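You operate a simulated robot arm through the tools that you are given. There is no shell and no other tool. Be economical: measure what you need, move in short steps, check, and stop when the job is done.

Carry out the task below with a simulated robot arm. There is one attempt and no reset: what you move stays moved.

TASK
Push the door side drawer shut. Take the 60 bar gauge from the worktop of the fan side bench and put it on the deck of the cart. Put the green tab display in the open carton. Put the seal box marked "34 mm" from the bay three of the wall bench on top of the board frame and the seal box that says "36 mm" on the bay two of the wall bench. Put the orange driver on the top of the levelling plate. Close the spares drawer of cabinet b. The order is free. Set down upright: green tab display, seal box.

Only the result counts: the job must be done as asked and must still hold three seconds after the hand-in. Knocking over, shifting, dropping, spilling or breaking anything else fails it. Lids that push on must go on centred and level and be pressed home; caps that screw on are set level and turned clockwise until they are tight.

THE ROBOT
A 7-joint arm with a two-finger parallel gripper on a trunk, on a base that drives. Base frame: it is fixed to the floor where the robot stands at the start and does not move with it; the origin is under the middle of the robot, x ahead of it, y to its left, z up. Readings come in mm, degrees, newtons and seconds.
With the tool pointing down near the work surface it reaches from about 420 to 900 mm from the robot's upright axis, wherever it stands. Its first joint turns from -17.0 to 126.0 degrees. Places, roughly: bay two of the wall bench [4500, 3600, 800]; board frame (15x9x5 cm) [4500, 4700, 800]; deck of the cart [4300, -2300, 600]; door side drawer [900, 0, 600]; gauge [2250, -1250, 750]; green tab display [4500, 4750, 750]; open carton [1250, 3250, 750]; orange driver (5x5x16 cm) [4400, 5400, 900]; seal box [4500, 4500, 750]; spares drawer of cabinet b [-800, 1700, 900]; top of the levelling plate (15x30 cm) [4440, 3760, 860]. Payload 1.57 kg.
The TCP is the grasp point between the finger pads, 30 mm short of the fingertips. In the tool frame z runs along the fingers and y along their closing line. Largest opening 80 mm; finger width 17, thickness 12; the body of the gripper, 40 by 82 mm, starts 80 mm behind the TCP.
Orientation is told as [roll, pitch, yaw] about the base's x, y, z axes, in that order, counted from this pose: with the fingers straight down and closing along the base's y, the tool's x points along the base's -x, its y along +y and its z along -z.

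THE INTERFACE
- The arm moves only by the tool drive_tool. Its argument "plan" is a list of rows, each an object of numbers (a shift or turn left out is 0, a gripper value left out holds the last): "ax", "ay", "az": the turn, a rotation vector about the base's x, y, z in units of 8 degrees (1.0 is 8 degrees); "dx", "dy", "dz": the shift along the base's x, y, z in units of 50 mm (1.0 is 50 mm); "grip": the gripper command, from -1 (fully open) to 1 (shut), values between in proportion. In form: [{"ax": .., "ay": .., "az": .., "dx": .., "dy": .., "dz": .., "grip": ..}, ...]. A call has 1 to 8 rows; each row shifts and turns the commanded pose from where the row before left it. A call with a number of a shift or a turn outside -1 to 1 is refused whole. A row lasts 0.2 s, in which the tool goes at most 50 mm and 8.6 degrees; a call with a longer step from one row to the next is refused whole, and so is a gripper value outside its range. A pose out of reach is approached as far as the arm can. The call stops where the force on the tool passes 40 N (or 10 N more than at its start, if that is more) or the arm is blocked; 0.2 s more then pass. The fingers move at their own pace (about 45 mm/s each) and stop on an object; they squeeze with about 27 N. The grip force told is the motor's: it shows also when the fingers shut on nothing. Time passes only in rows, and 0.2 s behind the last, so rows that do not move let the fingers close. It gives the time, the measured TCP pose, the force on the tool (base axes), the opening and the grip force at its end, in the units of the frame above (readings bear some noise), with the torque about the TCP (base axes, N m) and any sound that the robot's microphone picked up.
- Cameras (640 x 400 px; columns grow to the right, rows downward): "scene" is now at [17.5, -230.9, 1159.6]; the picture's right is [0.20, -0.98, 0.00], its down [-0.50, -0.10, -0.86] and it looks along [0.84, 0.17, -0.52] (base axes); focal length 295 px, centre (320, 200). "wrist" rides on the gripper at [72, -7, -122] in the tool frame; the picture's right is [0.09, 1.00, 0.00], its down [-0.84, 0.08, -0.54] and it looks along [-0.54, 0.05, 0.84] (tool axes); focal length 238 px, centre (320, 200).
- get_image(camera): a new picture of that camera. It takes no simulated time.
- lift_body(by): slides the trunk up (or, below 0, down) by that many mm; the arm and the scene camera ride with it, the base frame stays. It gives what a move gives, with no picture.
- roll_base(legs): drives the robot by 1 to 6 legs, each [ahead, left, turn to the left] in mm, mm and degrees, along the robot's own axes; the way and the turn of a leg run together, so that a leg with both is an arc; at most 1500 mm and 180 degrees a leg. The arm and the cameras ride along, it lands a little off, and it stops where it bumps. It gives what a move gives.
- turn_head(pan, tilt): turns the head with the scene camera to pan (to the left, within 109 degrees either way) and tilt (down, from -29 to 69), counted from straight ahead of the robot. It gives what a move gives.
- measure_at(camera, pixels): for up to 12 pixels [column, row] of the newest picture of that camera ("zoom" is the newest enlarged one), the place [x, y, z] in the base frame of the surface seen there, good to about 2 mm, but the place of the scene camera against the robot may be out by one fixed shift of up to 25 mm in any direction. It takes no simulated time.
- enlarge(camera, box): a new picture of the part [left, top, right, bottom] of that camera's present view, enlarged. It takes no simulated time.
- hand_in(): hands the job in; it is judged then, once.

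Work in short steps. Measure before you move; look again where a grasp or a placing could have gone wrong, and mend it. You have 124 turns and 114 pictures in all, those below and enlarged ones among them. Open the gripper and draw the arm clear of the work before you hand the job in, unless the task says otherwise; then end with one line.

The tools are called after "Request:" as a command line: name --argument value ..., lists and objects as JSON in quotes. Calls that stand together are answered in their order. drive_tool: Moves the arm, as the interface text tells. Its arguments: {"type":"object","properties":{"plan":{"type":"array","items":{"type":"object","properties":{"ax":{"type":"number"},"ay":{"type":"number"},"az":{"type":"number"},"dx":{"type":"number"},"dy":{"type":"number"},"dz":{"type":"number"},"grip":{"type":"number"}}}}},"required":["plan"]} The other tools are called the same way: lift_body (by) slides the trunk up or down; roll_base (legs) drives the base; turn_head (pan, tilt) turns the head that bears the scene camera; get_image (camera) takes a picture; measure_at (camera, pixels) gives the place of the surface under pixels of a picture; enlarge (camera, box) takes an enlarged picture of a part of a camera's view; hand_in () hands the job in.

At the start:

```text
time_s: 0.0
tcp_pos: [707.6, -34.7, 839.3]
orientation: [0.0, -0.1, 0.0]
force: [-0.2, 0.6, 0.1]
ft_torque: [-0.03, -0.03, 0.01]
grip_width: 79.9
grip_force: 0.0
trunk travel left (down, up): [-525.0, 265.0]
robot x, y, heading: [-0.3, 5.1, 0.1]
head pan, tilt: [11.6, 31.0]
```

scene: 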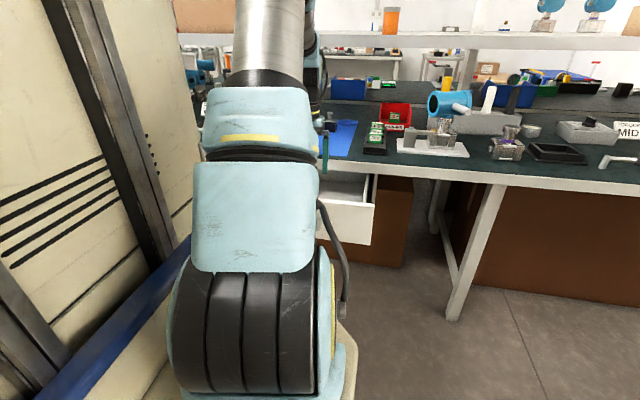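
wrist: 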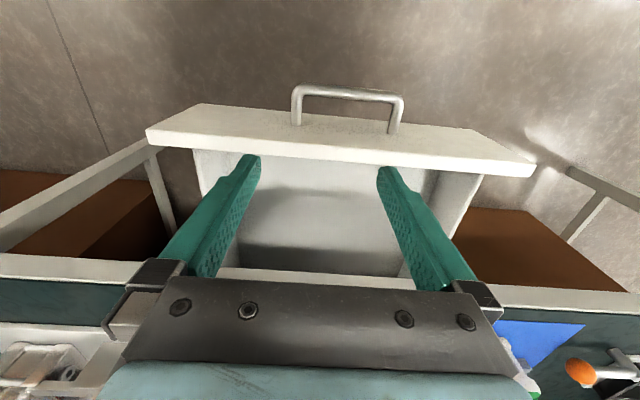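

The wrist picture shows the drawer front (about 340,140) with its handle nearest the robot. I'll measure the front and the worktop edge first.

Request:
measure_at --camera "wrist" --pixels '[[345, 120], [345, 150], [300, 95], [400, 100], [150, 135], [530, 165], [320, 272], [40, 270], [600, 300], [540, 340]]'

Request:
measure_at --camera "scene" --pixels '[[345, 215], [375, 178], [370, 240], [450, 175], [345, 135], [325, 125]]'

```text
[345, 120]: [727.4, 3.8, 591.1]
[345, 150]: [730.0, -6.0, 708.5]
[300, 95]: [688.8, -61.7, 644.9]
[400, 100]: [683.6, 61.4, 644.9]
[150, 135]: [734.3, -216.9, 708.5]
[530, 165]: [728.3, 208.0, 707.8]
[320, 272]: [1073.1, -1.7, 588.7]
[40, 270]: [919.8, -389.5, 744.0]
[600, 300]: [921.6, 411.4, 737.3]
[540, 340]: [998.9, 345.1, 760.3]
```

```text
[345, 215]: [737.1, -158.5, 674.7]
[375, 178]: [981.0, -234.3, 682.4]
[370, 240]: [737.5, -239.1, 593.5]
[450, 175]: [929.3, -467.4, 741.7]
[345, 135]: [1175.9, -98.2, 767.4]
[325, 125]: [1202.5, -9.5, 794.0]
```

The drawer front is at x≈728 with its handle bar at x≈685, z 645, and the bench edge is at x≈920. I'll close the fingers, go behind the handle and down, then push it forward.

Request:
drive_tool --plan '[{"dx": -0.8, "dy": 0.35, "grip": 1}, {"dx": -0.8, "dy": 0.35}, {"dz": -0.9}, {"dz": -0.9}, {"dz": -0.9}, {"dz": -0.8}, {}]'

```text
time_s: 1.6
tcp_pos: [628.1, -0.5, 663.7]
orientation: [0.0, 0.1, -0.1]
force: [0.1, 0.5, -0.5]
ft_torque: [0.01, -0.01, 0.02]
grip_width: 0.0
grip_force: 21.9
trunk travel left (down, up): [-525.0, 265.0]
robot x, y, heading: [1.1, -2.3, -0.0]
head pan, tilt: [11.6, 31.0]
```

I'm behind the handle with the fingers shut, so I push forward now.

Request:
drive_tool --plan '[{"dx": 0.6}, {"dx": 0.5}, {"dx": 0.6}, {"dx": 0.6}, {"dx": 0.6}, {"dx": 0.6}, {"dx": 0.6}, {}]'

Request:
get_image --camera "wrist"

```text
time_s: 3.4
tcp_pos: [833.2, -1.1, 664.2]
orientation: [0.0, 0.0, 0.0]
force: [0.8, -0.4, 0.4]
ft_torque: [0.0, -0.01, 0.02]
grip_width: 0.0
grip_force: 21.1
trunk travel left (down, up): [-525.0, 265.0]
robot x, y, heading: [0.2, -0.1, 0.0]
head pan, tilt: [11.6, 31.0]
```

```text
111 pictures are left
```

wrist: 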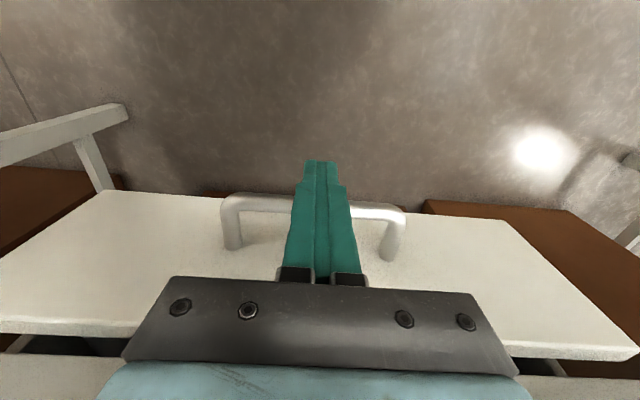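

The drawer slides with the push. I'll go on in small steps until it meets its stop.

Request:
drive_tool --plan '[{"dx": 0.3}, {"dx": 0.3}, {"dx": 0.2}, {"dx": 0.2}, {"dx": 0.2}, {"dx": 0.2}, {"dx": 0.2}, {}]'

Request:
get_image --camera "wrist"

```text
time_s: 4.4
tcp_pos: [878.9, -0.3, 665.2]
orientation: [-0.1, 0.7, -0.1]
force: [-23.7, -1.7, 11.8]
ft_torque: [-0.05, -2.71, -0.44]
grip_width: 0.0
grip_force: 21.3
trunk travel left (down, up): [-525.0, 265.0]
robot x, y, heading: [1.5, -1.4, 0.1]
head pan, tilt: [11.6, 31.0]
stopped in row 5: the force on the tool passed its limit at 59 N (the readings are from after the stop); the commanded pose is now the measured one
```

```text
110 pictures are left
```

wrist: 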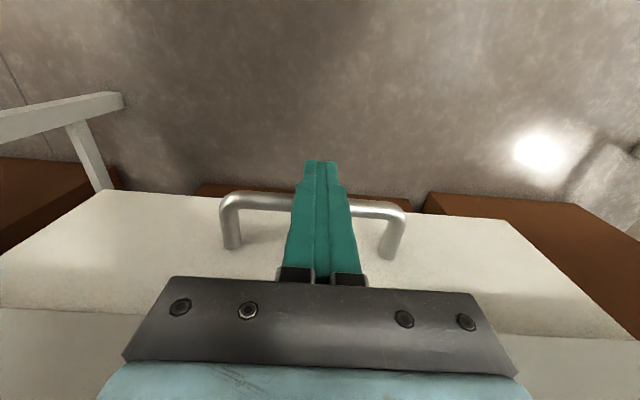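

A 59 N stop. I'll check by measurement whether the front is seated or the gripper body hit something.

Request:
measure_at --camera "wrist" --pixels '[[60, 290], [60, 302], [60, 312], [60, 330], [580, 320], [580, 340], [230, 205], [60, 260], [60, 390]]'

Request:
enlarge --camera "scene" --box '[220, 80, 460, 280]'

```text
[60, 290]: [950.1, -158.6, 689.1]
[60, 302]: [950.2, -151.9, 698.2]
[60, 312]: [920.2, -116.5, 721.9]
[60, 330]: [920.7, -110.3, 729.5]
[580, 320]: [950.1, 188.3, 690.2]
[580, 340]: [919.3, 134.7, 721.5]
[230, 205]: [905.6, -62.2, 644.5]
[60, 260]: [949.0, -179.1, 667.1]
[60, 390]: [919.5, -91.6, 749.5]
```

```text
2.00 times, centred on (340, 180) of scene
```

zoom: 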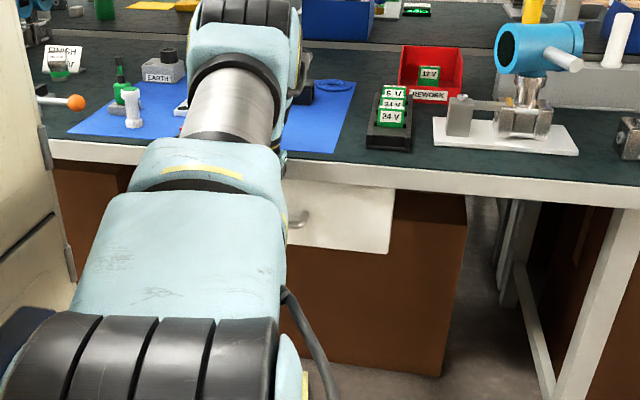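

The torque shows the force acted about 110 mm above the TCP, so the gripper body met the worktop edge (x 920) and not the drawer. I'll back off, tilt the fingers forward by 32° and push the handle again.

Request:
drive_tool --plan '[{"dx": -0.8}, {"ay": -1, "dx": -0.2}, {"ay": -1}, {"ay": -1}, {"ay": -1}, {}]'

Request:
drive_tool --plan '[{"dx": 0.4}, {"dx": 0.3}, {"dx": 0.2}, {"dx": 0.2}, {"dx": 0.2}, {"dx": 0.2}, {"dx": 0.2}, {}]'

Request:
get_image --camera "wrist"

```text
time_s: 5.8
tcp_pos: [830.8, -2.5, 662.6]
orientation: [-0.5, -28.4, 0.0]
force: [0.9, -0.1, -0.1]
ft_torque: [0.0, 0.05, -0.02]
grip_width: 0.0
grip_force: 21.3
out of reach, approached as far as the arm can: row 5
trunk travel left (down, up): [-525.0, 265.0]
robot x, y, heading: [-1.8, -0.4, -0.3]
head pan, tilt: [11.6, 31.0]
```

```text
time_s: 6.8
tcp_pos: [877.0, 0.7, 660.1]
orientation: [-0.9, -27.7, -0.1]
force: [-2.1, -0.2, -1.2]
ft_torque: [0.01, -0.24, 0.02]
grip_width: 0.0
grip_force: 21.7
trunk travel left (down, up): [-525.0, 265.0]
robot x, y, heading: [-0.5, -0.8, -0.1]
head pan, tilt: [11.6, 31.0]
stopped in row 5: the force on the tool passed its limit at 59 N (the readings are from after the stop); the commanded pose is now the measured one
```

```text
108 pictures are left
```

wrist: 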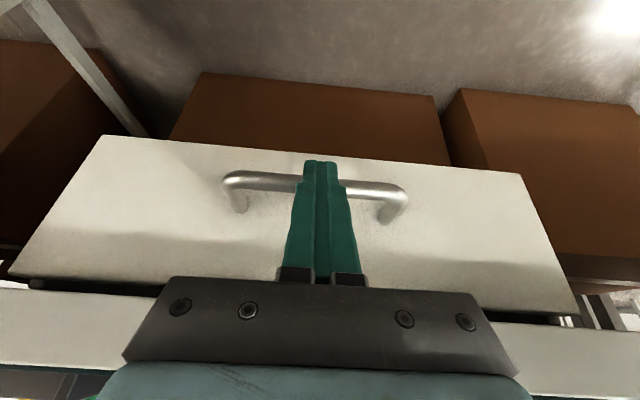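

Stopped again, so I'll measure the front against the cabinet beside and below it.

Request:
measure_at --camera "wrist" --pixels '[[100, 220], [100, 260], [480, 280], [200, 110], [400, 130], [350, 100], [520, 130], [250, 180], [60, 310], [60, 340], [540, 340], [100, 160]]'

Request:
enlarge --camera "wrist" --box '[480, 180, 640, 340]'

```text
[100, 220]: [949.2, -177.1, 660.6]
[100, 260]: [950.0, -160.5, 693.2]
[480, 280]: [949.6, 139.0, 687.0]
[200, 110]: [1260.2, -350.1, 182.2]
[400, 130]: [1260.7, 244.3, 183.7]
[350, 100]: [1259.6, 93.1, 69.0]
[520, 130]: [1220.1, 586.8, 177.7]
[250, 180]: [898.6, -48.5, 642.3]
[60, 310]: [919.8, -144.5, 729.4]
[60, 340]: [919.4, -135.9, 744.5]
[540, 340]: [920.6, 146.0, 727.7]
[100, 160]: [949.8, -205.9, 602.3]
```

```text
2.50 times, centred on (560, 260) of wrist
```

zoom: 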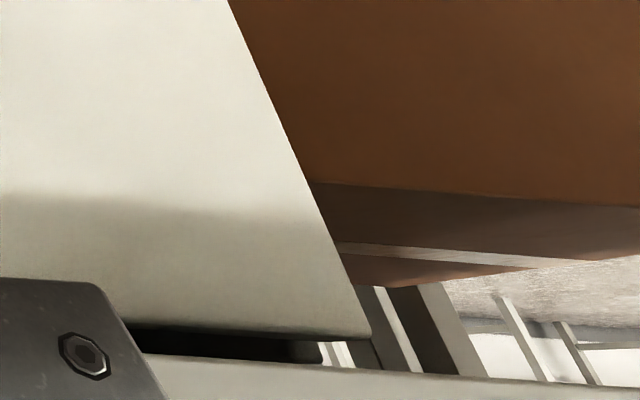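

The front sits at x=950 after both pushes and did not yield to 59 N on the handle, so the drawer is shut. I'll draw the arm back and up, then look around the room.

Request:
drive_tool --plan '[{"dx": -1}, {"dx": -0.8, "ay": 1}, {"dx": -0.5, "ay": 1}, {"dx": -0.5, "ay": 1}, {"dz": 0.9, "ay": 0.5, "dx": -0.4}, {"dz": 0.9, "dx": -0.4}, {"dz": 0.9, "dx": -0.4}, {"dz": 0.9, "dx": -0.4}]'

Request:
turn_head --pan 100 --tilt 25

Request:
get_image --camera "scene"

Request:
turn_head --pan 50 --tilt 15

Request:
get_image --camera "scene"

Request:
turn_head --pan -40 --tilt 20

Request:
get_image --camera "scene"

```text
time_s: 8.6
tcp_pos: [658.7, 0.9, 839.5]
orientation: [-1.0, 0.4, -0.2]
force: [0.6, -0.4, -0.8]
ft_torque: [0.01, 0.0, -0.03]
grip_width: 0.1
grip_force: 21.2
trunk travel left (down, up): [-525.0, 265.0]
robot x, y, heading: [0.9, 0.6, 0.0]
head pan, tilt: [11.6, 31.0]
```

```text
time_s: 10.3
tcp_pos: [659.1, 0.7, 840.4]
orientation: [-1.0, 0.2, 0.0]
force: [-0.4, 0.5, 0.7]
ft_torque: [-0.02, 0.0, 0.0]
grip_width: 0.2
grip_force: 21.4
trunk travel left (down, up): [-525.0, 265.0]
robot x, y, heading: [0.0, -2.0, 0.0]
head pan, tilt: [100.0, 25.0]
```

```text
106 pictures are left
```

scene: 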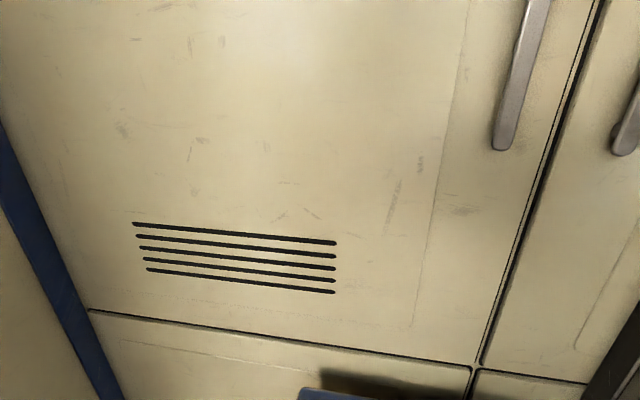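

```text
time_s: 11.4
tcp_pos: [659.4, -0.5, 839.0]
orientation: [-1.0, 0.3, -0.1]
force: [0.1, -0.4, -0.2]
ft_torque: [-0.01, 0.01, -0.03]
grip_width: 0.0
grip_force: 21.3
trunk travel left (down, up): [-525.0, 265.0]
robot x, y, heading: [-2.4, -2.3, 0.0]
head pan, tilt: [50.0, 15.0]
```

```text
105 pictures are left
```

scene: 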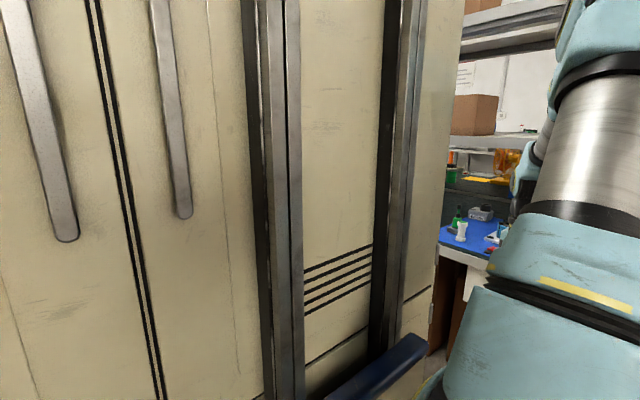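

```text
time_s: 13.1
tcp_pos: [658.3, -0.4, 839.1]
orientation: [-1.0, 0.1, -0.1]
force: [0.1, -0.3, -0.9]
ft_torque: [0.04, 0.02, 0.03]
grip_width: 0.2
grip_force: 21.6
trunk travel left (down, up): [-525.0, 265.0]
robot x, y, heading: [3.9, 0.1, -0.0]
head pan, tilt: [-40.0, 20.0]
```

```text
104 pictures are left
```

scene: 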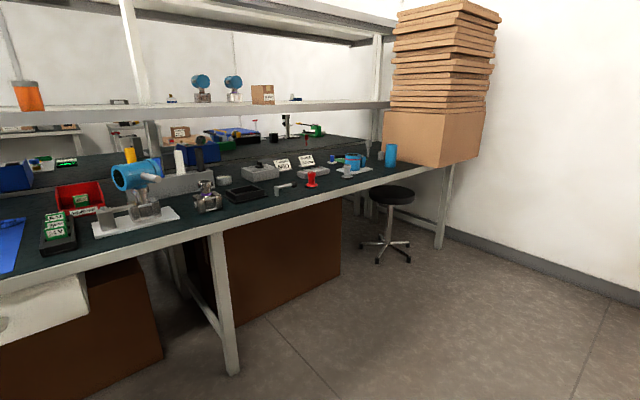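

A cabinet stands close on the left. I'll measure the free floor on the right, then look behind.

Request:
measure_at --camera "scene" --pixels '[[375, 260], [395, 190], [440, 240], [520, 265], [230, 370], [440, 150], [480, 150], [260, 200], [410, 240], [325, 142], [600, 290], [450, 215]]'

Request:
turn_head --pan -100 --tilt 25

Request:
get_image --camera "scene"

```text
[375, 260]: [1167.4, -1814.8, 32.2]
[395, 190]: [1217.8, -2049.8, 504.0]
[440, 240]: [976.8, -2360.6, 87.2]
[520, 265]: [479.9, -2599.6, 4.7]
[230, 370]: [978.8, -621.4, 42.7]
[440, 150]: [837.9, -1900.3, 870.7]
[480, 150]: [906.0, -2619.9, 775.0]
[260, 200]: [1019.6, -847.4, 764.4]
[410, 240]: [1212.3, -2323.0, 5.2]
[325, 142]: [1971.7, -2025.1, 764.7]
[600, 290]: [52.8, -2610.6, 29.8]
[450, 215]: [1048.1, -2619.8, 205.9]
```

```text
time_s: 14.4
tcp_pos: [659.5, -0.1, 839.4]
orientation: [-1.1, 0.2, -0.1]
force: [0.9, 0.6, 0.6]
ft_torque: [-0.01, 0.0, 0.01]
grip_width: 0.2
grip_force: 21.3
trunk travel left (down, up): [-525.0, 265.0]
robot x, y, heading: [-2.8, 2.9, -0.2]
head pan, tilt: [-100.0, 25.0]
```

```text
103 pictures are left
```

scene: 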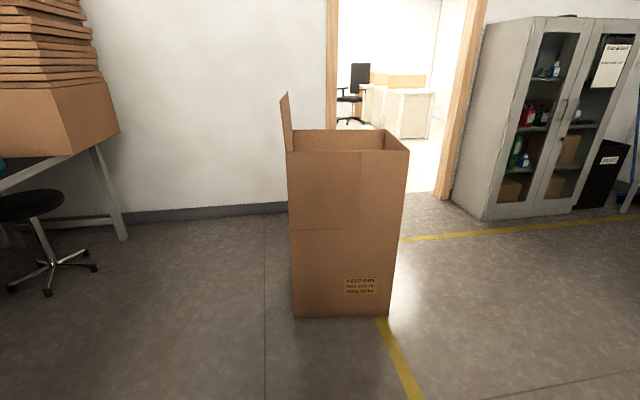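

The wall at y≈-2620 closes off the right end, so the way round must be to the left. I'll measure the carton box here, then drive back and look to the left.

Request:
measure_at --camera "scene" --pixels '[[295, 310], [385, 310], [405, 160], [480, 215], [600, 210], [400, 250], [560, 350], [630, 210]]'

Request:
turn_head --pan 70 --tilt 20

Request:
get_image --camera "scene"

Request:
measure_at --camera "scene" --pixels '[[20, 200], [150, 250], [300, 250], [400, 250], [450, 250], [500, 250], [560, 250], [600, 250], [300, 380], [620, 350]]'

```text
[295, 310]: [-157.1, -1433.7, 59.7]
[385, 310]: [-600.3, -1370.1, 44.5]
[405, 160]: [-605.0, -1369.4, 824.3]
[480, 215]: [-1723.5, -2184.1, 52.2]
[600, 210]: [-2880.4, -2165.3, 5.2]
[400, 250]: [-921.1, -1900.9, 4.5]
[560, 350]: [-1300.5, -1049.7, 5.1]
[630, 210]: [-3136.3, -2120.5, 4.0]
```

```text
time_s: 17.0
tcp_pos: [659.0, 1.2, 838.7]
orientation: [-1.0, 0.1, -0.1]
force: [0.4, -0.9, -0.3]
ft_torque: [0.02, -0.03, -0.01]
grip_width: 0.2
grip_force: 21.0
trunk travel left (down, up): [-525.0, 265.0]
robot x, y, heading: [-1.0, 1.3, -0.0]
head pan, tilt: [70.0, 20.0]
```

```text
102 pictures are left
```

scene: 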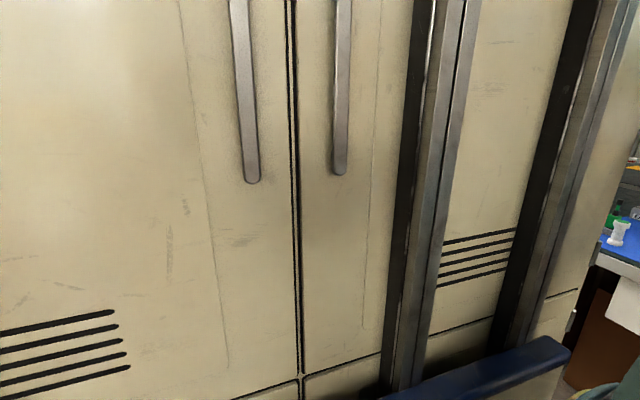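

```text
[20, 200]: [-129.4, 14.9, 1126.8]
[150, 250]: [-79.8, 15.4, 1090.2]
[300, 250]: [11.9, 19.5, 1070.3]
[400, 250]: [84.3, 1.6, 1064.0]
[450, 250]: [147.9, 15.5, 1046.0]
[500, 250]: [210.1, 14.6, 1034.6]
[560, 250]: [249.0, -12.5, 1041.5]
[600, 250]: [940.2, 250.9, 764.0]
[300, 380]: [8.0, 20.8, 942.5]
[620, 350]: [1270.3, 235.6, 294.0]
```

That "cabinet" is the robot's own trunk beside the head (y≈15), so I can't see left from here. I'll back off a little and turn 90° left to look.

Request:
roll_base --legs '[[-150, 0, 0], [0, 0, 90]]'

Request:
turn_head --pan 0 --tilt 20

Request:
get_image --camera "scene"

Request:
turn_head --pan -60 --tilt 20

Request:
get_image --camera "scene"

```text
time_s: 22.2
tcp_pos: [-154.3, 659.9, 840.9]
orientation: [-0.9, 0.2, 90.2]
force: [0.8, -0.2, -0.1]
ft_torque: [0.02, 0.0, -0.01]
grip_width: 0.0
grip_force: 21.6
trunk travel left (down, up): [-525.0, 265.0]
robot x, y, heading: [-153.0, -0.2, 90.4]
head pan, tilt: [70.0, 20.0]
```

```text
time_s: 23.6
tcp_pos: [-153.4, 659.0, 840.7]
orientation: [-1.0, 0.2, 90.3]
force: [0.3, 0.1, 0.2]
ft_torque: [-0.02, 0.0, -0.01]
grip_width: 0.3
grip_force: 21.1
trunk travel left (down, up): [-525.0, 265.0]
robot x, y, heading: [-152.8, 0.4, 90.1]
head pan, tilt: [0.0, 20.0]
```

```text
101 pictures are left
```

scene: 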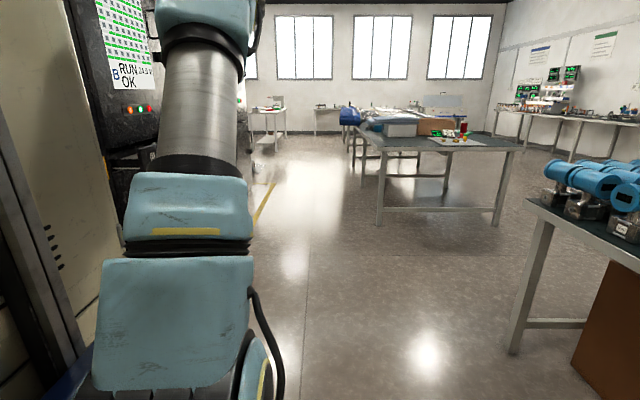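

```text
time_s: 24.9
tcp_pos: [-153.3, 658.2, 840.0]
orientation: [-1.1, 0.2, 90.1]
force: [0.3, 0.1, -0.4]
ft_torque: [0.03, 0.01, 0.0]
grip_width: 0.1
grip_force: 20.9
trunk travel left (down, up): [-525.0, 265.0]
robot x, y, heading: [-147.8, 2.4, 90.2]
head pan, tilt: [-60.0, 20.0]
```

```text
100 pictures are left
```

scene: 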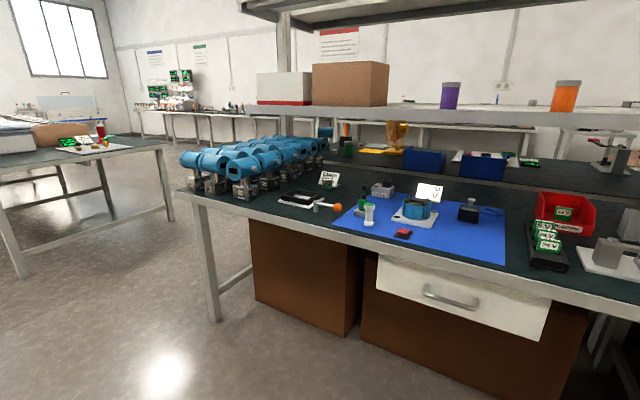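

A dark cabinet stands on the left behind the arm; that is probably cabinet B. I'll turn 40° further left to see it.

Request:
roll_base --legs '[[0, 0, 45]]'

Request:
turn_head --pan -10 --tilt 20

Request:
get_image --camera "scene"

```text
time_s: 27.4
tcp_pos: [-620.6, 463.2, 839.8]
orientation: [-1.0, 0.2, 135.4]
force: [0.8, 0.1, -0.4]
ft_torque: [-0.03, 0.02, -0.02]
grip_width: 0.2
grip_force: 21.2
trunk travel left (down, up): [-525.0, 265.0]
robot x, y, heading: [-148.4, -3.9, 135.3]
head pan, tilt: [-60.0, 20.0]
```

```text
time_s: 28.5
tcp_pos: [-619.2, 463.9, 839.6]
orientation: [-1.1, 0.2, 135.3]
force: [0.6, -0.1, -0.6]
ft_torque: [-0.04, 0.03, 0.0]
grip_width: 0.3
grip_force: 21.3
trunk travel left (down, up): [-525.0, 265.0]
robot x, y, heading: [-146.8, 2.3, 135.1]
head pan, tilt: [-10.0, 20.0]
```

```text
99 pictures are left
```

scene: 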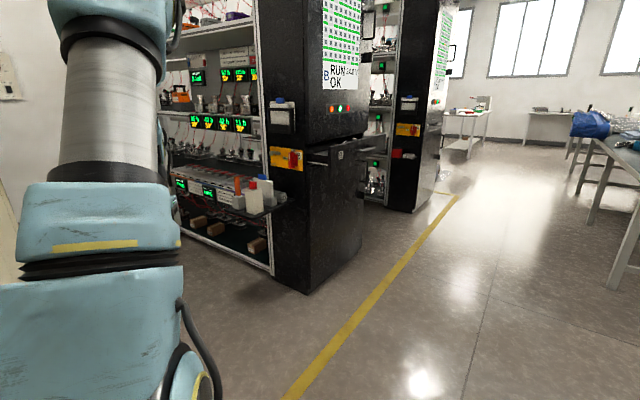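

Cabinet B's black end panel faces +x, with a drawer that seems open near (335,150). I'll enlarge it.

Request:
enlarge --camera "scene" --box '[250, 70, 410, 290]'

Request:
measure_at --camera "scene" --pixels '[[310, 155], [358, 150], [335, 158], [335, 125], [310, 210], [345, 200], [305, 285], [360, 240], [365, 130]]'

```text
1.82 times, centred on (330, 180) of scene
```

zoom: 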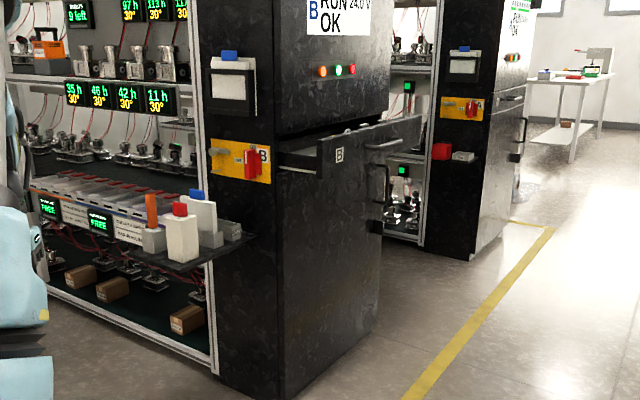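

```text
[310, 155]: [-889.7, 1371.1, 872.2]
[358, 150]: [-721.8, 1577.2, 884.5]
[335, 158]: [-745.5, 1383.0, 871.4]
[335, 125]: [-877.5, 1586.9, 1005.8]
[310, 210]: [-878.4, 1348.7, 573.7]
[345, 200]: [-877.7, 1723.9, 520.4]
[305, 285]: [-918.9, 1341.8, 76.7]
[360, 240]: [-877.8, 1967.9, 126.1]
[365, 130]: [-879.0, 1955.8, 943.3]
```

The drawer front stands at x≈-720, y about 1370–1950, z≈880, out from the panel at x=-878. I'll drive in front of it facing -x.

Request:
roll_base --legs '[[0, 0, 45], [-320, 0, 0], [0, -1500, 0], [0, -160, 0]]'

Request:
turn_head --pan 5 --tilt 25

Request:
get_image --camera "scene"

Request:
get_image --camera "wrist"

```text
time_s: 40.8
tcp_pos: [-509.6, 1651.3, 840.5]
orientation: [-1.1, 0.1, -179.0]
force: [-0.2, 0.3, 0.9]
ft_torque: [0.02, 0.0, 0.01]
grip_width: 0.1
grip_force: 21.1
trunk travel left (down, up): [-525.0, 265.0]
robot x, y, heading: [150.6, 1665.4, -178.8]
head pan, tilt: [-10.0, 20.0]
```

```text
time_s: 41.5
tcp_pos: [-509.7, 1651.1, 841.1]
orientation: [-1.0, 0.3, -179.0]
force: [0.1, 0.0, 0.9]
ft_torque: [0.02, -0.02, 0.0]
grip_width: 0.1
grip_force: 21.1
trunk travel left (down, up): [-525.0, 265.0]
robot x, y, heading: [147.3, 1663.5, -179.1]
head pan, tilt: [5.0, 25.0]
```

```text
97 pictures are left
```

scene: 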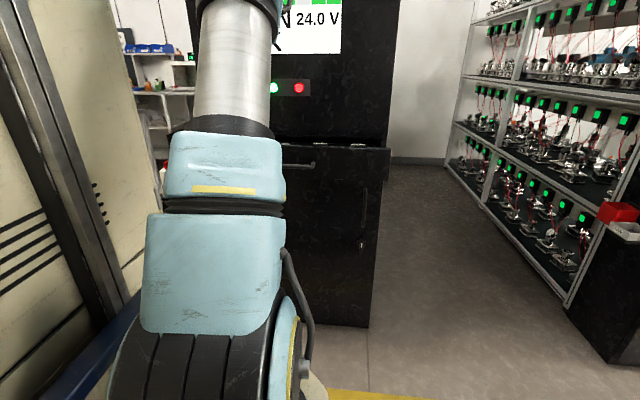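

```text
96 pictures are left
```

wrist: 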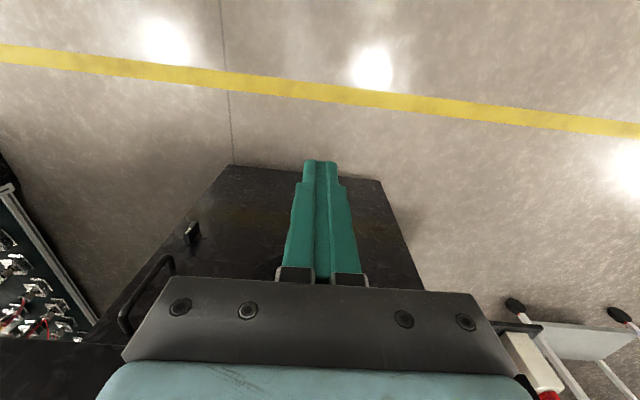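

I'll measure the drawer front, handle and panel in the scene picture.

Request:
measure_at --camera "scene" --pixels '[[315, 165], [295, 164], [385, 147], [330, 145], [330, 157], [340, 180], [388, 160], [360, 130], [360, 220], [350, 175]]'

Request:
enlarge --camera "scene" --box '[260, 110, 400, 230]'

```text
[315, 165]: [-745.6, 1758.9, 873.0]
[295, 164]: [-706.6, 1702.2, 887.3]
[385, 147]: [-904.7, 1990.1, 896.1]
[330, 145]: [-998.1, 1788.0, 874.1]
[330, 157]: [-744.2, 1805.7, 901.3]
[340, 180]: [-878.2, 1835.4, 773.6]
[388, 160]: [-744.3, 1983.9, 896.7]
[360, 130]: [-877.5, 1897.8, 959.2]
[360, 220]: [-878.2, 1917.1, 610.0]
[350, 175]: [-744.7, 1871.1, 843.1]
```

```text
3.33 times, centred on (330, 170) of scene
```

zoom: 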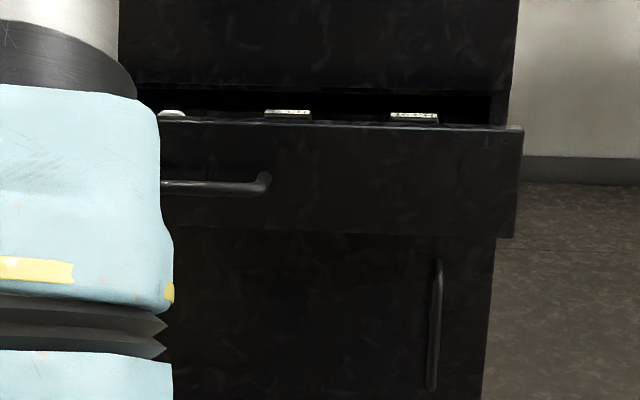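

The front plane is at x=-744, y 1370–1990, with the handle at x≈-705, z≈880. I'll tilt the fingers toward -x, raise the tool to z 885 and drive closer.

Request:
drive_tool --plan '[{"dz": 0.5, "ay": 1, "dx": 0.3}, {"dz": 0.4, "ay": 1, "dx": 0.3, "dy": 0.4}, {"ay": 1, "dy": 0.4}, {}]'

Request:
roll_base --legs '[[150, 0, 0]]'

Request:
get_image --camera "wrist"

```text
time_s: 42.5
tcp_pos: [-478.8, 1690.7, 885.7]
orientation: [-1.5, -23.7, -178.9]
force: [0.3, -0.6, -0.9]
ft_torque: [0.01, -0.01, -0.01]
grip_width: 0.0
grip_force: 20.8
trunk travel left (down, up): [-525.0, 265.0]
robot x, y, heading: [149.9, 1663.7, -178.8]
head pan, tilt: [5.0, 25.0]
```

```text
time_s: 43.9
tcp_pos: [-630.4, 1690.4, 884.7]
orientation: [-1.4, -23.8, -179.0]
force: [0.2, -0.8, -0.1]
ft_torque: [0.01, -0.03, 0.04]
grip_width: 0.1
grip_force: 21.4
trunk travel left (down, up): [-525.0, 265.0]
robot x, y, heading: [-0.8, 1656.2, -178.9]
head pan, tilt: [5.0, 25.0]
```

```text
94 pictures are left
```

wrist: 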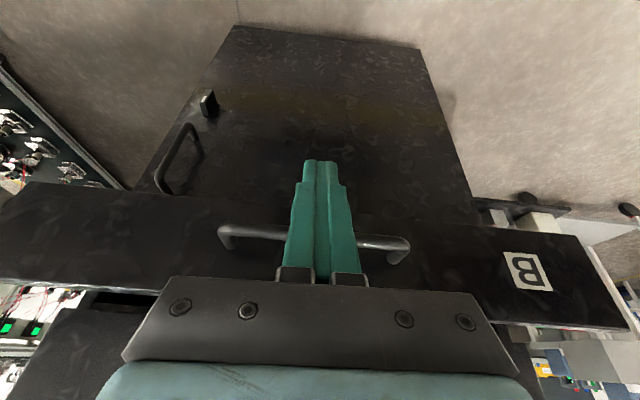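

The fingers are centred in front of the handle, so I push toward -x.

Request:
drive_tool --plan '[{"dx": -0.7}, {"dx": -0.5}, {"dx": -0.5}, {"dx": -0.5}, {"dx": -0.5}, {"dx": -0.4}, {"dx": -0.3}, {}]'

Request:
drive_tool --plan '[{"dx": -0.2}, {"dx": -0.2}, {"dx": -0.2}, {"dx": -0.2}, {"dx": -0.2}, {"dx": -0.2}, {"dx": -0.2}, {}]'

Request:
get_image --camera "wrist"

```text
time_s: 45.7
tcp_pos: [-801.3, 1689.7, 885.7]
orientation: [-1.5, -23.8, -179.0]
force: [0.3, 0.0, -0.7]
ft_torque: [-0.03, -0.02, -0.01]
grip_width: 0.0
grip_force: 21.3
trunk travel left (down, up): [-525.0, 265.0]
robot x, y, heading: [1.1, 1660.9, -179.0]
head pan, tilt: [5.0, 25.0]
```

```text
time_s: 46.7
tcp_pos: [-831.6, 1688.4, 880.1]
orientation: [-1.7, -22.6, -178.9]
force: [5.1, -1.0, -1.6]
ft_torque: [-0.04, -0.11, 0.01]
grip_width: 0.1
grip_force: 21.5
trunk travel left (down, up): [-525.0, 265.0]
robot x, y, heading: [-2.3, 1661.0, -178.9]
head pan, tilt: [5.0, 25.0]
stopped in row 4: the force on the tool passed its limit at 57 N (the readings are from after the stop); the commanded pose is now the measured one
```

```text
93 pictures are left
```

wrist: 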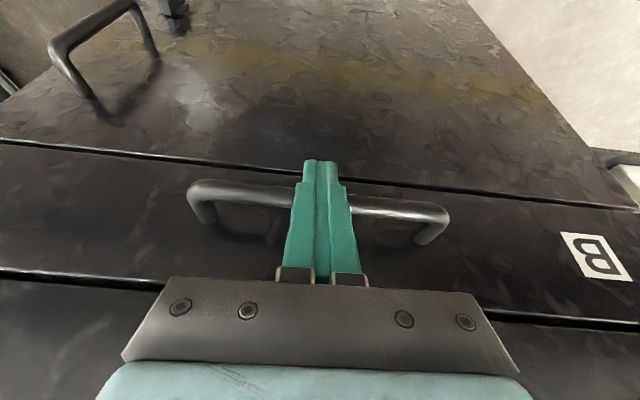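

It looks flush; I'll confirm with a measurement and retract the arm.

Request:
measure_at --camera "wrist" --pixels '[[100, 220], [500, 250], [100, 110], [500, 150], [80, 320]]'

Request:
drive_tool --plan '[{"dx": 1}, {"dx": 0.9, "ay": -1}, {"dx": 0.9, "ay": -1}, {"dx": 0.9, "ay": -1}, {"dx": 0.5, "grip": -1}, {}]'

```text
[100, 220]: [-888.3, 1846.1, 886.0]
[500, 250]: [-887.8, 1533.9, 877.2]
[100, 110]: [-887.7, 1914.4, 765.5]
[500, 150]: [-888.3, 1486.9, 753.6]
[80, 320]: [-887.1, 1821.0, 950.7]
```

```text
time_s: 48.1
tcp_pos: [-623.0, 1688.8, 881.2]
orientation: [-1.1, 1.3, -179.1]
force: [-0.5, -0.2, 0.4]
ft_torque: [0.02, 0.0, 0.01]
grip_width: 50.0
grip_force: 0.1
trunk travel left (down, up): [-525.0, 265.0]
robot x, y, heading: [2.2, 1662.3, -179.3]
head pan, tilt: [5.0, 25.0]
```

Both drawers are shut (front flush at x≈-888). Next I back away and turn to face +x to see the way to the wall bench.

Request:
roll_base --legs '[[-250, 0, 0], [0, 0, 179]]'

Request:
turn_head --pan 5 --tilt 15

Request:
get_image --camera "scene"

Request:
measure_at --camera "scene" --pixels '[[400, 200], [400, 250], [450, 180], [330, 180], [550, 250]]'

```text
time_s: 57.2
tcp_pos: [872.6, 1614.3, 881.0]
orientation: [-1.1, 1.3, -1.1]
force: [-0.3, 0.2, -1.0]
ft_torque: [0.0, 0.02, 0.01]
grip_width: 80.1
grip_force: 0.1
trunk travel left (down, up): [-525.0, 265.0]
robot x, y, heading: [248.1, 1665.1, -1.1]
head pan, tilt: [5.0, 25.0]
```

```text
time_s: 57.9
tcp_pos: [872.3, 1613.8, 881.2]
orientation: [-1.1, 1.3, -1.1]
force: [0.1, -0.4, 0.2]
ft_torque: [0.02, 0.0, 0.02]
grip_width: 80.1
grip_force: 0.0
trunk travel left (down, up): [-525.0, 265.0]
robot x, y, heading: [247.5, 1666.3, -1.0]
head pan, tilt: [5.0, 15.0]
```

```text
92 pictures are left
```

scene: 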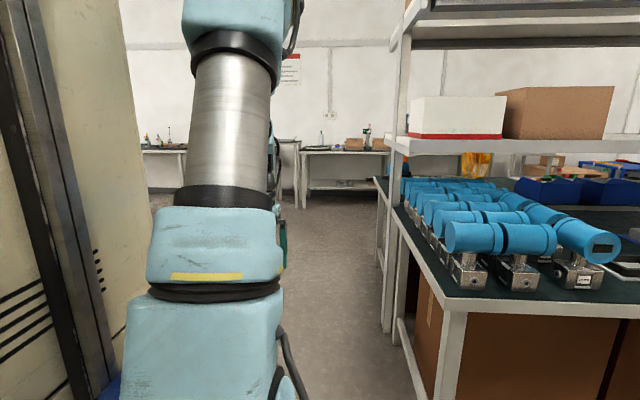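

```text
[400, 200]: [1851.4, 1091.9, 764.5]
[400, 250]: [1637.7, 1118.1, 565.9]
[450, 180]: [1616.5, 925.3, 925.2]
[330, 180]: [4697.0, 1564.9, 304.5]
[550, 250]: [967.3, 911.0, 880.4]
```

The bench end is at y≈1130 and the next bench begins near y≈2500, so the aisle at y≈1700 is free. I'll drive along it to x≈2800 and look left.

Request:
roll_base --legs '[[0, 60, 1], [1400, 0, 0], [1200, 0, 0], [0, 0, 60]]'

Request:
turn_head --pan -20 --tilt 15

Request:
get_image --camera "scene"

```text
time_s: 73.8
tcp_pos: [3194.0, 2239.4, 881.5]
orientation: [-1.2, 1.4, 59.6]
force: [-0.3, -0.8, 0.3]
ft_torque: [-0.01, 0.02, -0.02]
grip_width: 80.1
grip_force: 0.2
trunk travel left (down, up): [-525.0, 265.0]
robot x, y, heading: [2847.5, 1727.4, 59.6]
head pan, tilt: [5.0, 15.0]
```

```text
time_s: 74.6
tcp_pos: [3193.1, 2239.2, 881.2]
orientation: [-1.1, 1.3, 59.5]
force: [0.5, 0.5, 0.0]
ft_torque: [0.02, 0.0, -0.01]
grip_width: 80.0
grip_force: 0.0
trunk travel left (down, up): [-525.0, 265.0]
robot x, y, heading: [2845.2, 1722.6, 59.7]
head pan, tilt: [-20.0, 15.0]
```

```text
91 pictures are left
```

scene: 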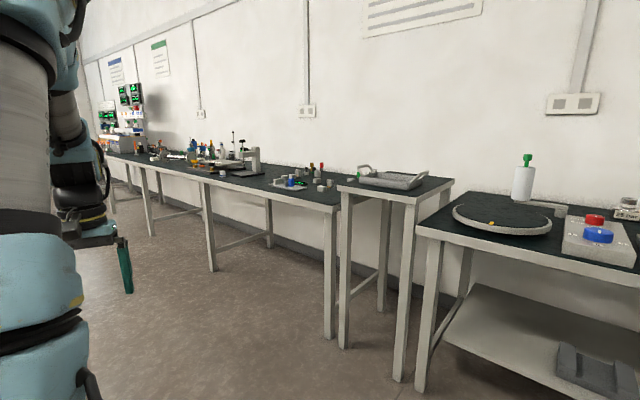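

Request:
measure_at --camera "scene" --pixels '[[335, 203], [415, 197], [200, 178], [290, 184], [390, 178], [500, 210], [240, 160], [450, 235], [148, 160], [215, 255]]'

Request:
enlarge --camera "scene" --box '[90, 70, 350, 230]'

```text
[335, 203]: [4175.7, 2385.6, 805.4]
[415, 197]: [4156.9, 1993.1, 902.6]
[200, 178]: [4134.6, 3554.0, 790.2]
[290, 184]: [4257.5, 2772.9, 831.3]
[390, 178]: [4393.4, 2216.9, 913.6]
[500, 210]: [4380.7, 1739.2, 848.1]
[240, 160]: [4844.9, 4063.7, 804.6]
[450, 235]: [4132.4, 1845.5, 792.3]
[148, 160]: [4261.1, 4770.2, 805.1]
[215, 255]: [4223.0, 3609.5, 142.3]
```

```text
2.46 times, centred on (220, 150) of scene
```

zoom: 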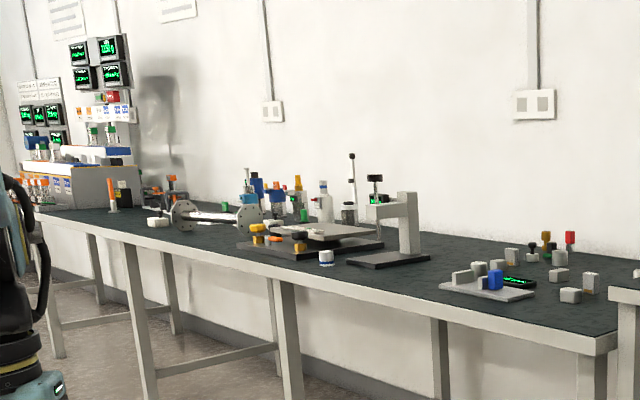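

The wall bench edge is at x≈4140, top z≈800. I'll face +x, go to x≈3400, and slide left to y≈4500.

Request:
roll_base --legs '[[0, 0, -59.7], [560, 0, 0], [0, 1400, 0], [0, 1380, 0]]'

Request:
turn_head --pan 0 --tilt 22

Request:
get_image --camera "scene"

```text
time_s: 93.5
tcp_pos: [4039.0, 4453.3, 880.8]
orientation: [-1.2, 1.2, -0.4]
force: [0.1, -0.6, 0.2]
ft_torque: [-0.03, -0.01, -0.02]
grip_width: 79.8
grip_force: 0.0
trunk travel left (down, up): [-525.0, 265.0]
robot x, y, heading: [3418.1, 4502.0, -0.5]
head pan, tilt: [-20.0, 15.0]
```

```text
time_s: 94.4
tcp_pos: [4039.2, 4453.7, 882.3]
orientation: [-1.1, 1.3, -0.4]
force: [-0.6, -0.1, 1.0]
ft_torque: [-0.03, -0.01, 0.0]
grip_width: 80.0
grip_force: 0.2
trunk travel left (down, up): [-525.0, 265.0]
robot x, y, heading: [3421.7, 4499.6, -0.2]
head pan, tilt: [0.0, 22.0]
```

```text
89 pictures are left
```

scene: 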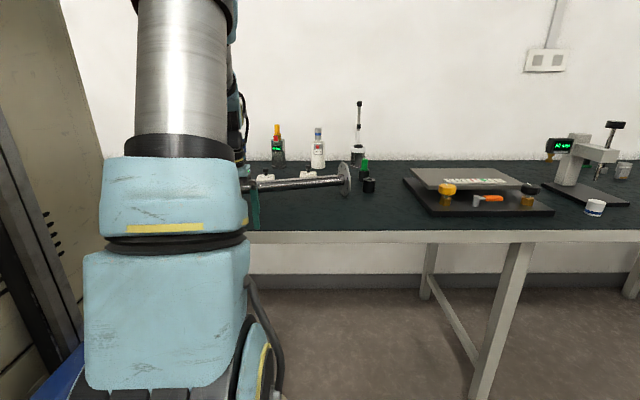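

The arm blocks the left part. I'll slide on to y≈5400 and look back to the right.

Request:
roll_base --legs '[[0, 900, 0]]'

Request:
turn_head --pan -30 --tilt 22

Request:
get_image --camera "scene"

Request:
enlarge --camera "scene" --box '[200, 100, 440, 250]'

```text
time_s: 99.1
tcp_pos: [4047.4, 5354.6, 881.8]
orientation: [-1.1, 1.4, -0.6]
force: [-0.1, -0.1, 0.6]
ft_torque: [0.01, 0.01, 0.04]
grip_width: 80.2
grip_force: 0.0
trunk travel left (down, up): [-525.0, 265.0]
robot x, y, heading: [3424.7, 5395.7, -0.8]
head pan, tilt: [0.0, 22.0]
```

```text
time_s: 100.1
tcp_pos: [4047.7, 5353.7, 879.9]
orientation: [-1.1, 1.2, -0.5]
force: [0.2, -0.2, 0.1]
ft_torque: [-0.02, 0.0, 0.02]
grip_width: 79.9
grip_force: 0.0
trunk travel left (down, up): [-525.0, 265.0]
robot x, y, heading: [3427.0, 5397.8, -0.5]
head pan, tilt: [-30.0, 22.0]
```

```text
88 pictures are left
```

scene: 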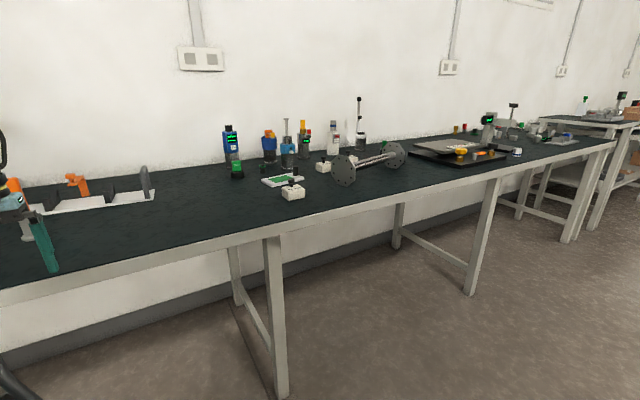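

```text
2.67 times, centred on (320, 175) of scene
```

zoom: 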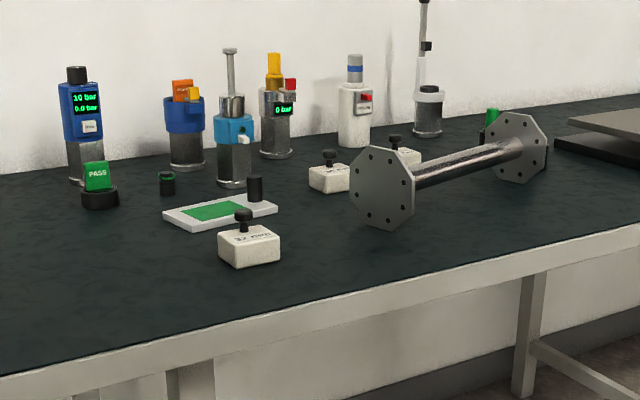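

I see white boxes with black knobs, a white frame with a green board, and a green "PASS" tab on a black base. I'll measure and enlarge them from closer.

Request:
measure_at --camera "zoom" --pixels '[[245, 245], [330, 178], [405, 157], [97, 177], [167, 183], [215, 212], [255, 190], [382, 195], [250, 262], [240, 217], [520, 150], [400, 245]]'

Request:
enlarge --camera "scene" --box '[215, 115, 335, 205]'

Request:
enlarge --camera "scene" --box '[0, 130, 200, 290]'

Request:
enlarge --camera "scene" --box '[380, 80, 620, 200]'

```text
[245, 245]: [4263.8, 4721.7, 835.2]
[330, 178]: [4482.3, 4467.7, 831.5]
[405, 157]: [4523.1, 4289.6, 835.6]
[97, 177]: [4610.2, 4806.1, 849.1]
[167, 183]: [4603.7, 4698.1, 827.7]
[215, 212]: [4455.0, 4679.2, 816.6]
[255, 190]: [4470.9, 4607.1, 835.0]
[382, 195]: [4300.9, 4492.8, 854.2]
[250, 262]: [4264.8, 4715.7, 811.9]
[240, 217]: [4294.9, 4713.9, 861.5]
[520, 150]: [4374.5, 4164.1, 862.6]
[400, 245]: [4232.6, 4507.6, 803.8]
```

```text
4.44 times, centred on (275, 160) of scene
```

zoom: 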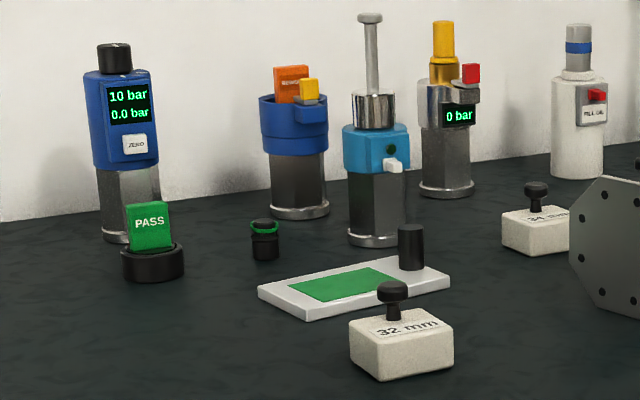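

```text
2.50 times, centred on (100, 210) of scene
```

zoom: 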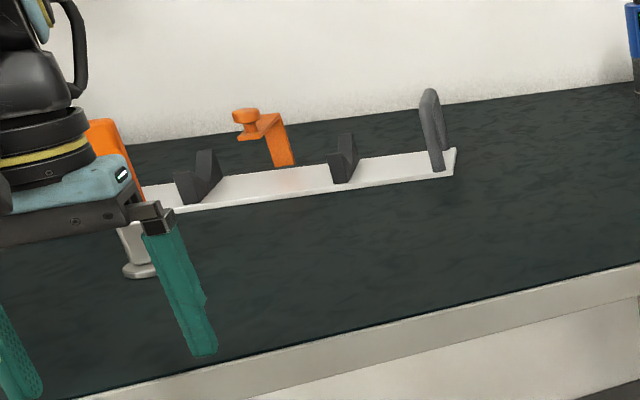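

```text
2.67 times, centred on (500, 140) of scene
```

zoom: 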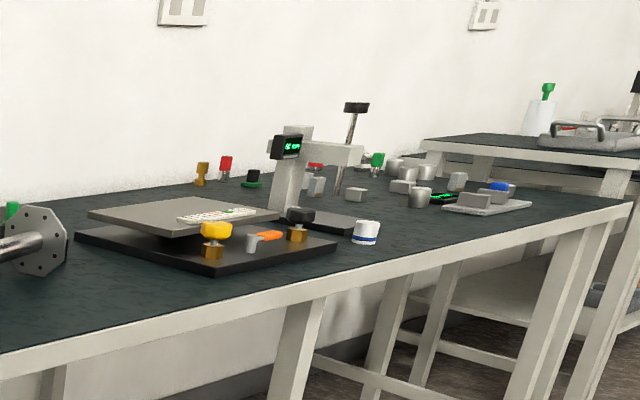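

Target candidates: box 34 mm at (4482,4468), and a hidden box at (4523,4290) that may be the 36. I'll raise the trunk 150 mm, move in front of them and take a closer look.

Request:
lift_body --by 150

Request:
roll_base --legs '[[0, 0, 0.7], [0, -760, 0], [230, 0, 0]]'

Request:
get_image --camera "wrist"

Request:
turn_head --pan 0 --tilt 35

Request:
get_image --camera "scene"

```text
time_s: 101.8
tcp_pos: [4047.5, 5354.4, 1030.9]
orientation: [-1.1, 1.4, -0.5]
force: [0.9, -0.5, 0.5]
ft_torque: [-0.02, 0.02, -0.02]
grip_width: 79.7
grip_force: 0.1
trunk travel left (down, up): [-675.0, 115.0]
robot x, y, heading: [3428.1, 5393.7, -0.8]
head pan, tilt: [-30.0, 22.0]
```

```text
time_s: 107.6
tcp_pos: [4277.8, 4595.6, 1032.6]
orientation: [-1.1, 1.3, -0.2]
force: [1.0, 0.3, -0.4]
ft_torque: [0.03, 0.01, 0.04]
grip_width: 79.9
grip_force: 0.1
trunk travel left (down, up): [-675.0, 115.0]
robot x, y, heading: [3660.1, 4633.2, -0.4]
head pan, tilt: [-30.0, 22.0]
```

```text
83 pictures are left
```

wrist: 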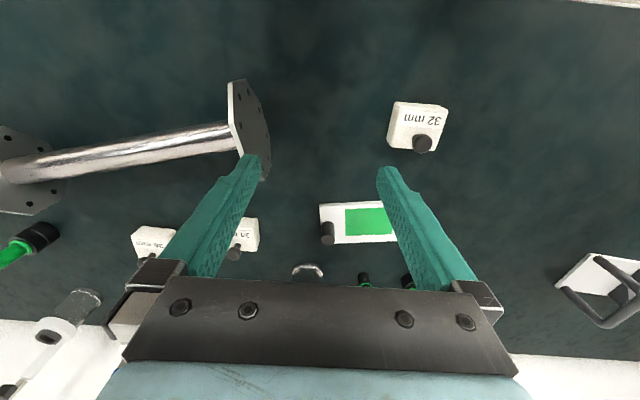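

```text
time_s: 108.5
tcp_pos: [4277.8, 4595.5, 1031.1]
orientation: [-1.1, 1.3, -0.2]
force: [-0.3, 0.7, -0.9]
ft_torque: [0.0, -0.03, 0.03]
grip_width: 80.1
grip_force: 0.1
trunk travel left (down, up): [-675.0, 115.0]
robot x, y, heading: [3656.3, 4635.1, -0.3]
head pan, tilt: [0.0, 35.0]
```

```text
82 pictures are left
```

scene: 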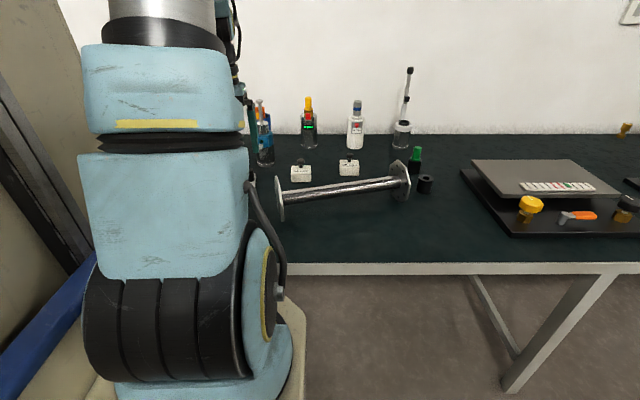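

I'll read the box labels and measure everything with the wrist camera.

Request:
enlarge --camera "scene" --box '[280, 130, 440, 220]'

Request:
measure_at --camera "wrist" --pixels '[[155, 237], [245, 232], [325, 228], [370, 222], [236, 252], [152, 254], [328, 212], [417, 142], [410, 125], [360, 207], [365, 275], [408, 280]]'

Request:
enlarge --camera "wrist" --box '[100, 190, 440, 310]'

```text
4.00 times, centred on (360, 175) of scene
```

zoom: 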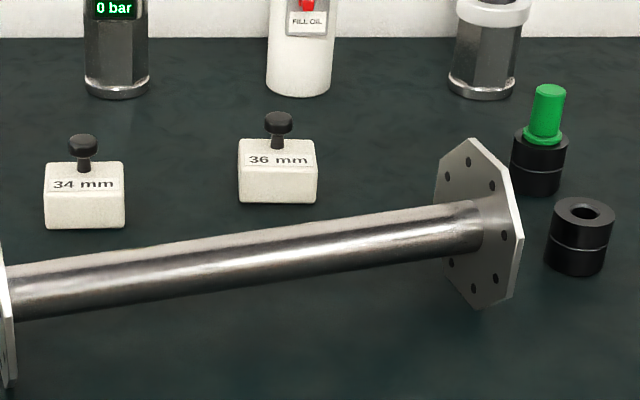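

```text
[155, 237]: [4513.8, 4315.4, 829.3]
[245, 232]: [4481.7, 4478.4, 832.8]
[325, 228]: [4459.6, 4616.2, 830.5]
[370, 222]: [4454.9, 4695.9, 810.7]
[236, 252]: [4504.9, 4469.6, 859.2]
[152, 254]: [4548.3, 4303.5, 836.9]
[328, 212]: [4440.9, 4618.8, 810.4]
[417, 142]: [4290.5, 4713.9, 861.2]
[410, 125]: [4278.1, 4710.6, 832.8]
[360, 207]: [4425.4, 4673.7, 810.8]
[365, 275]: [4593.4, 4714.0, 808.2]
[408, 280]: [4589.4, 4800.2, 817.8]
```

```text
1.88 times, centred on (270, 250) of wrist
```

zoom: 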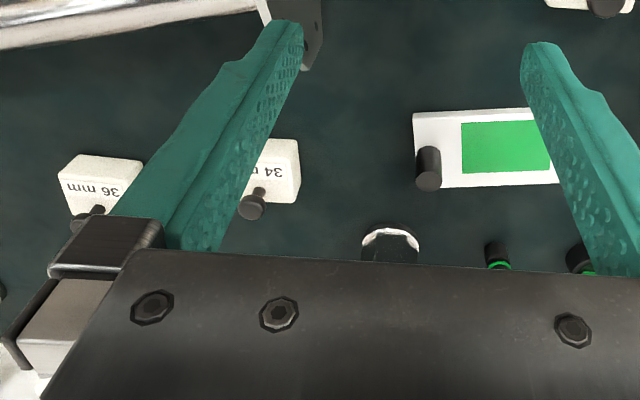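

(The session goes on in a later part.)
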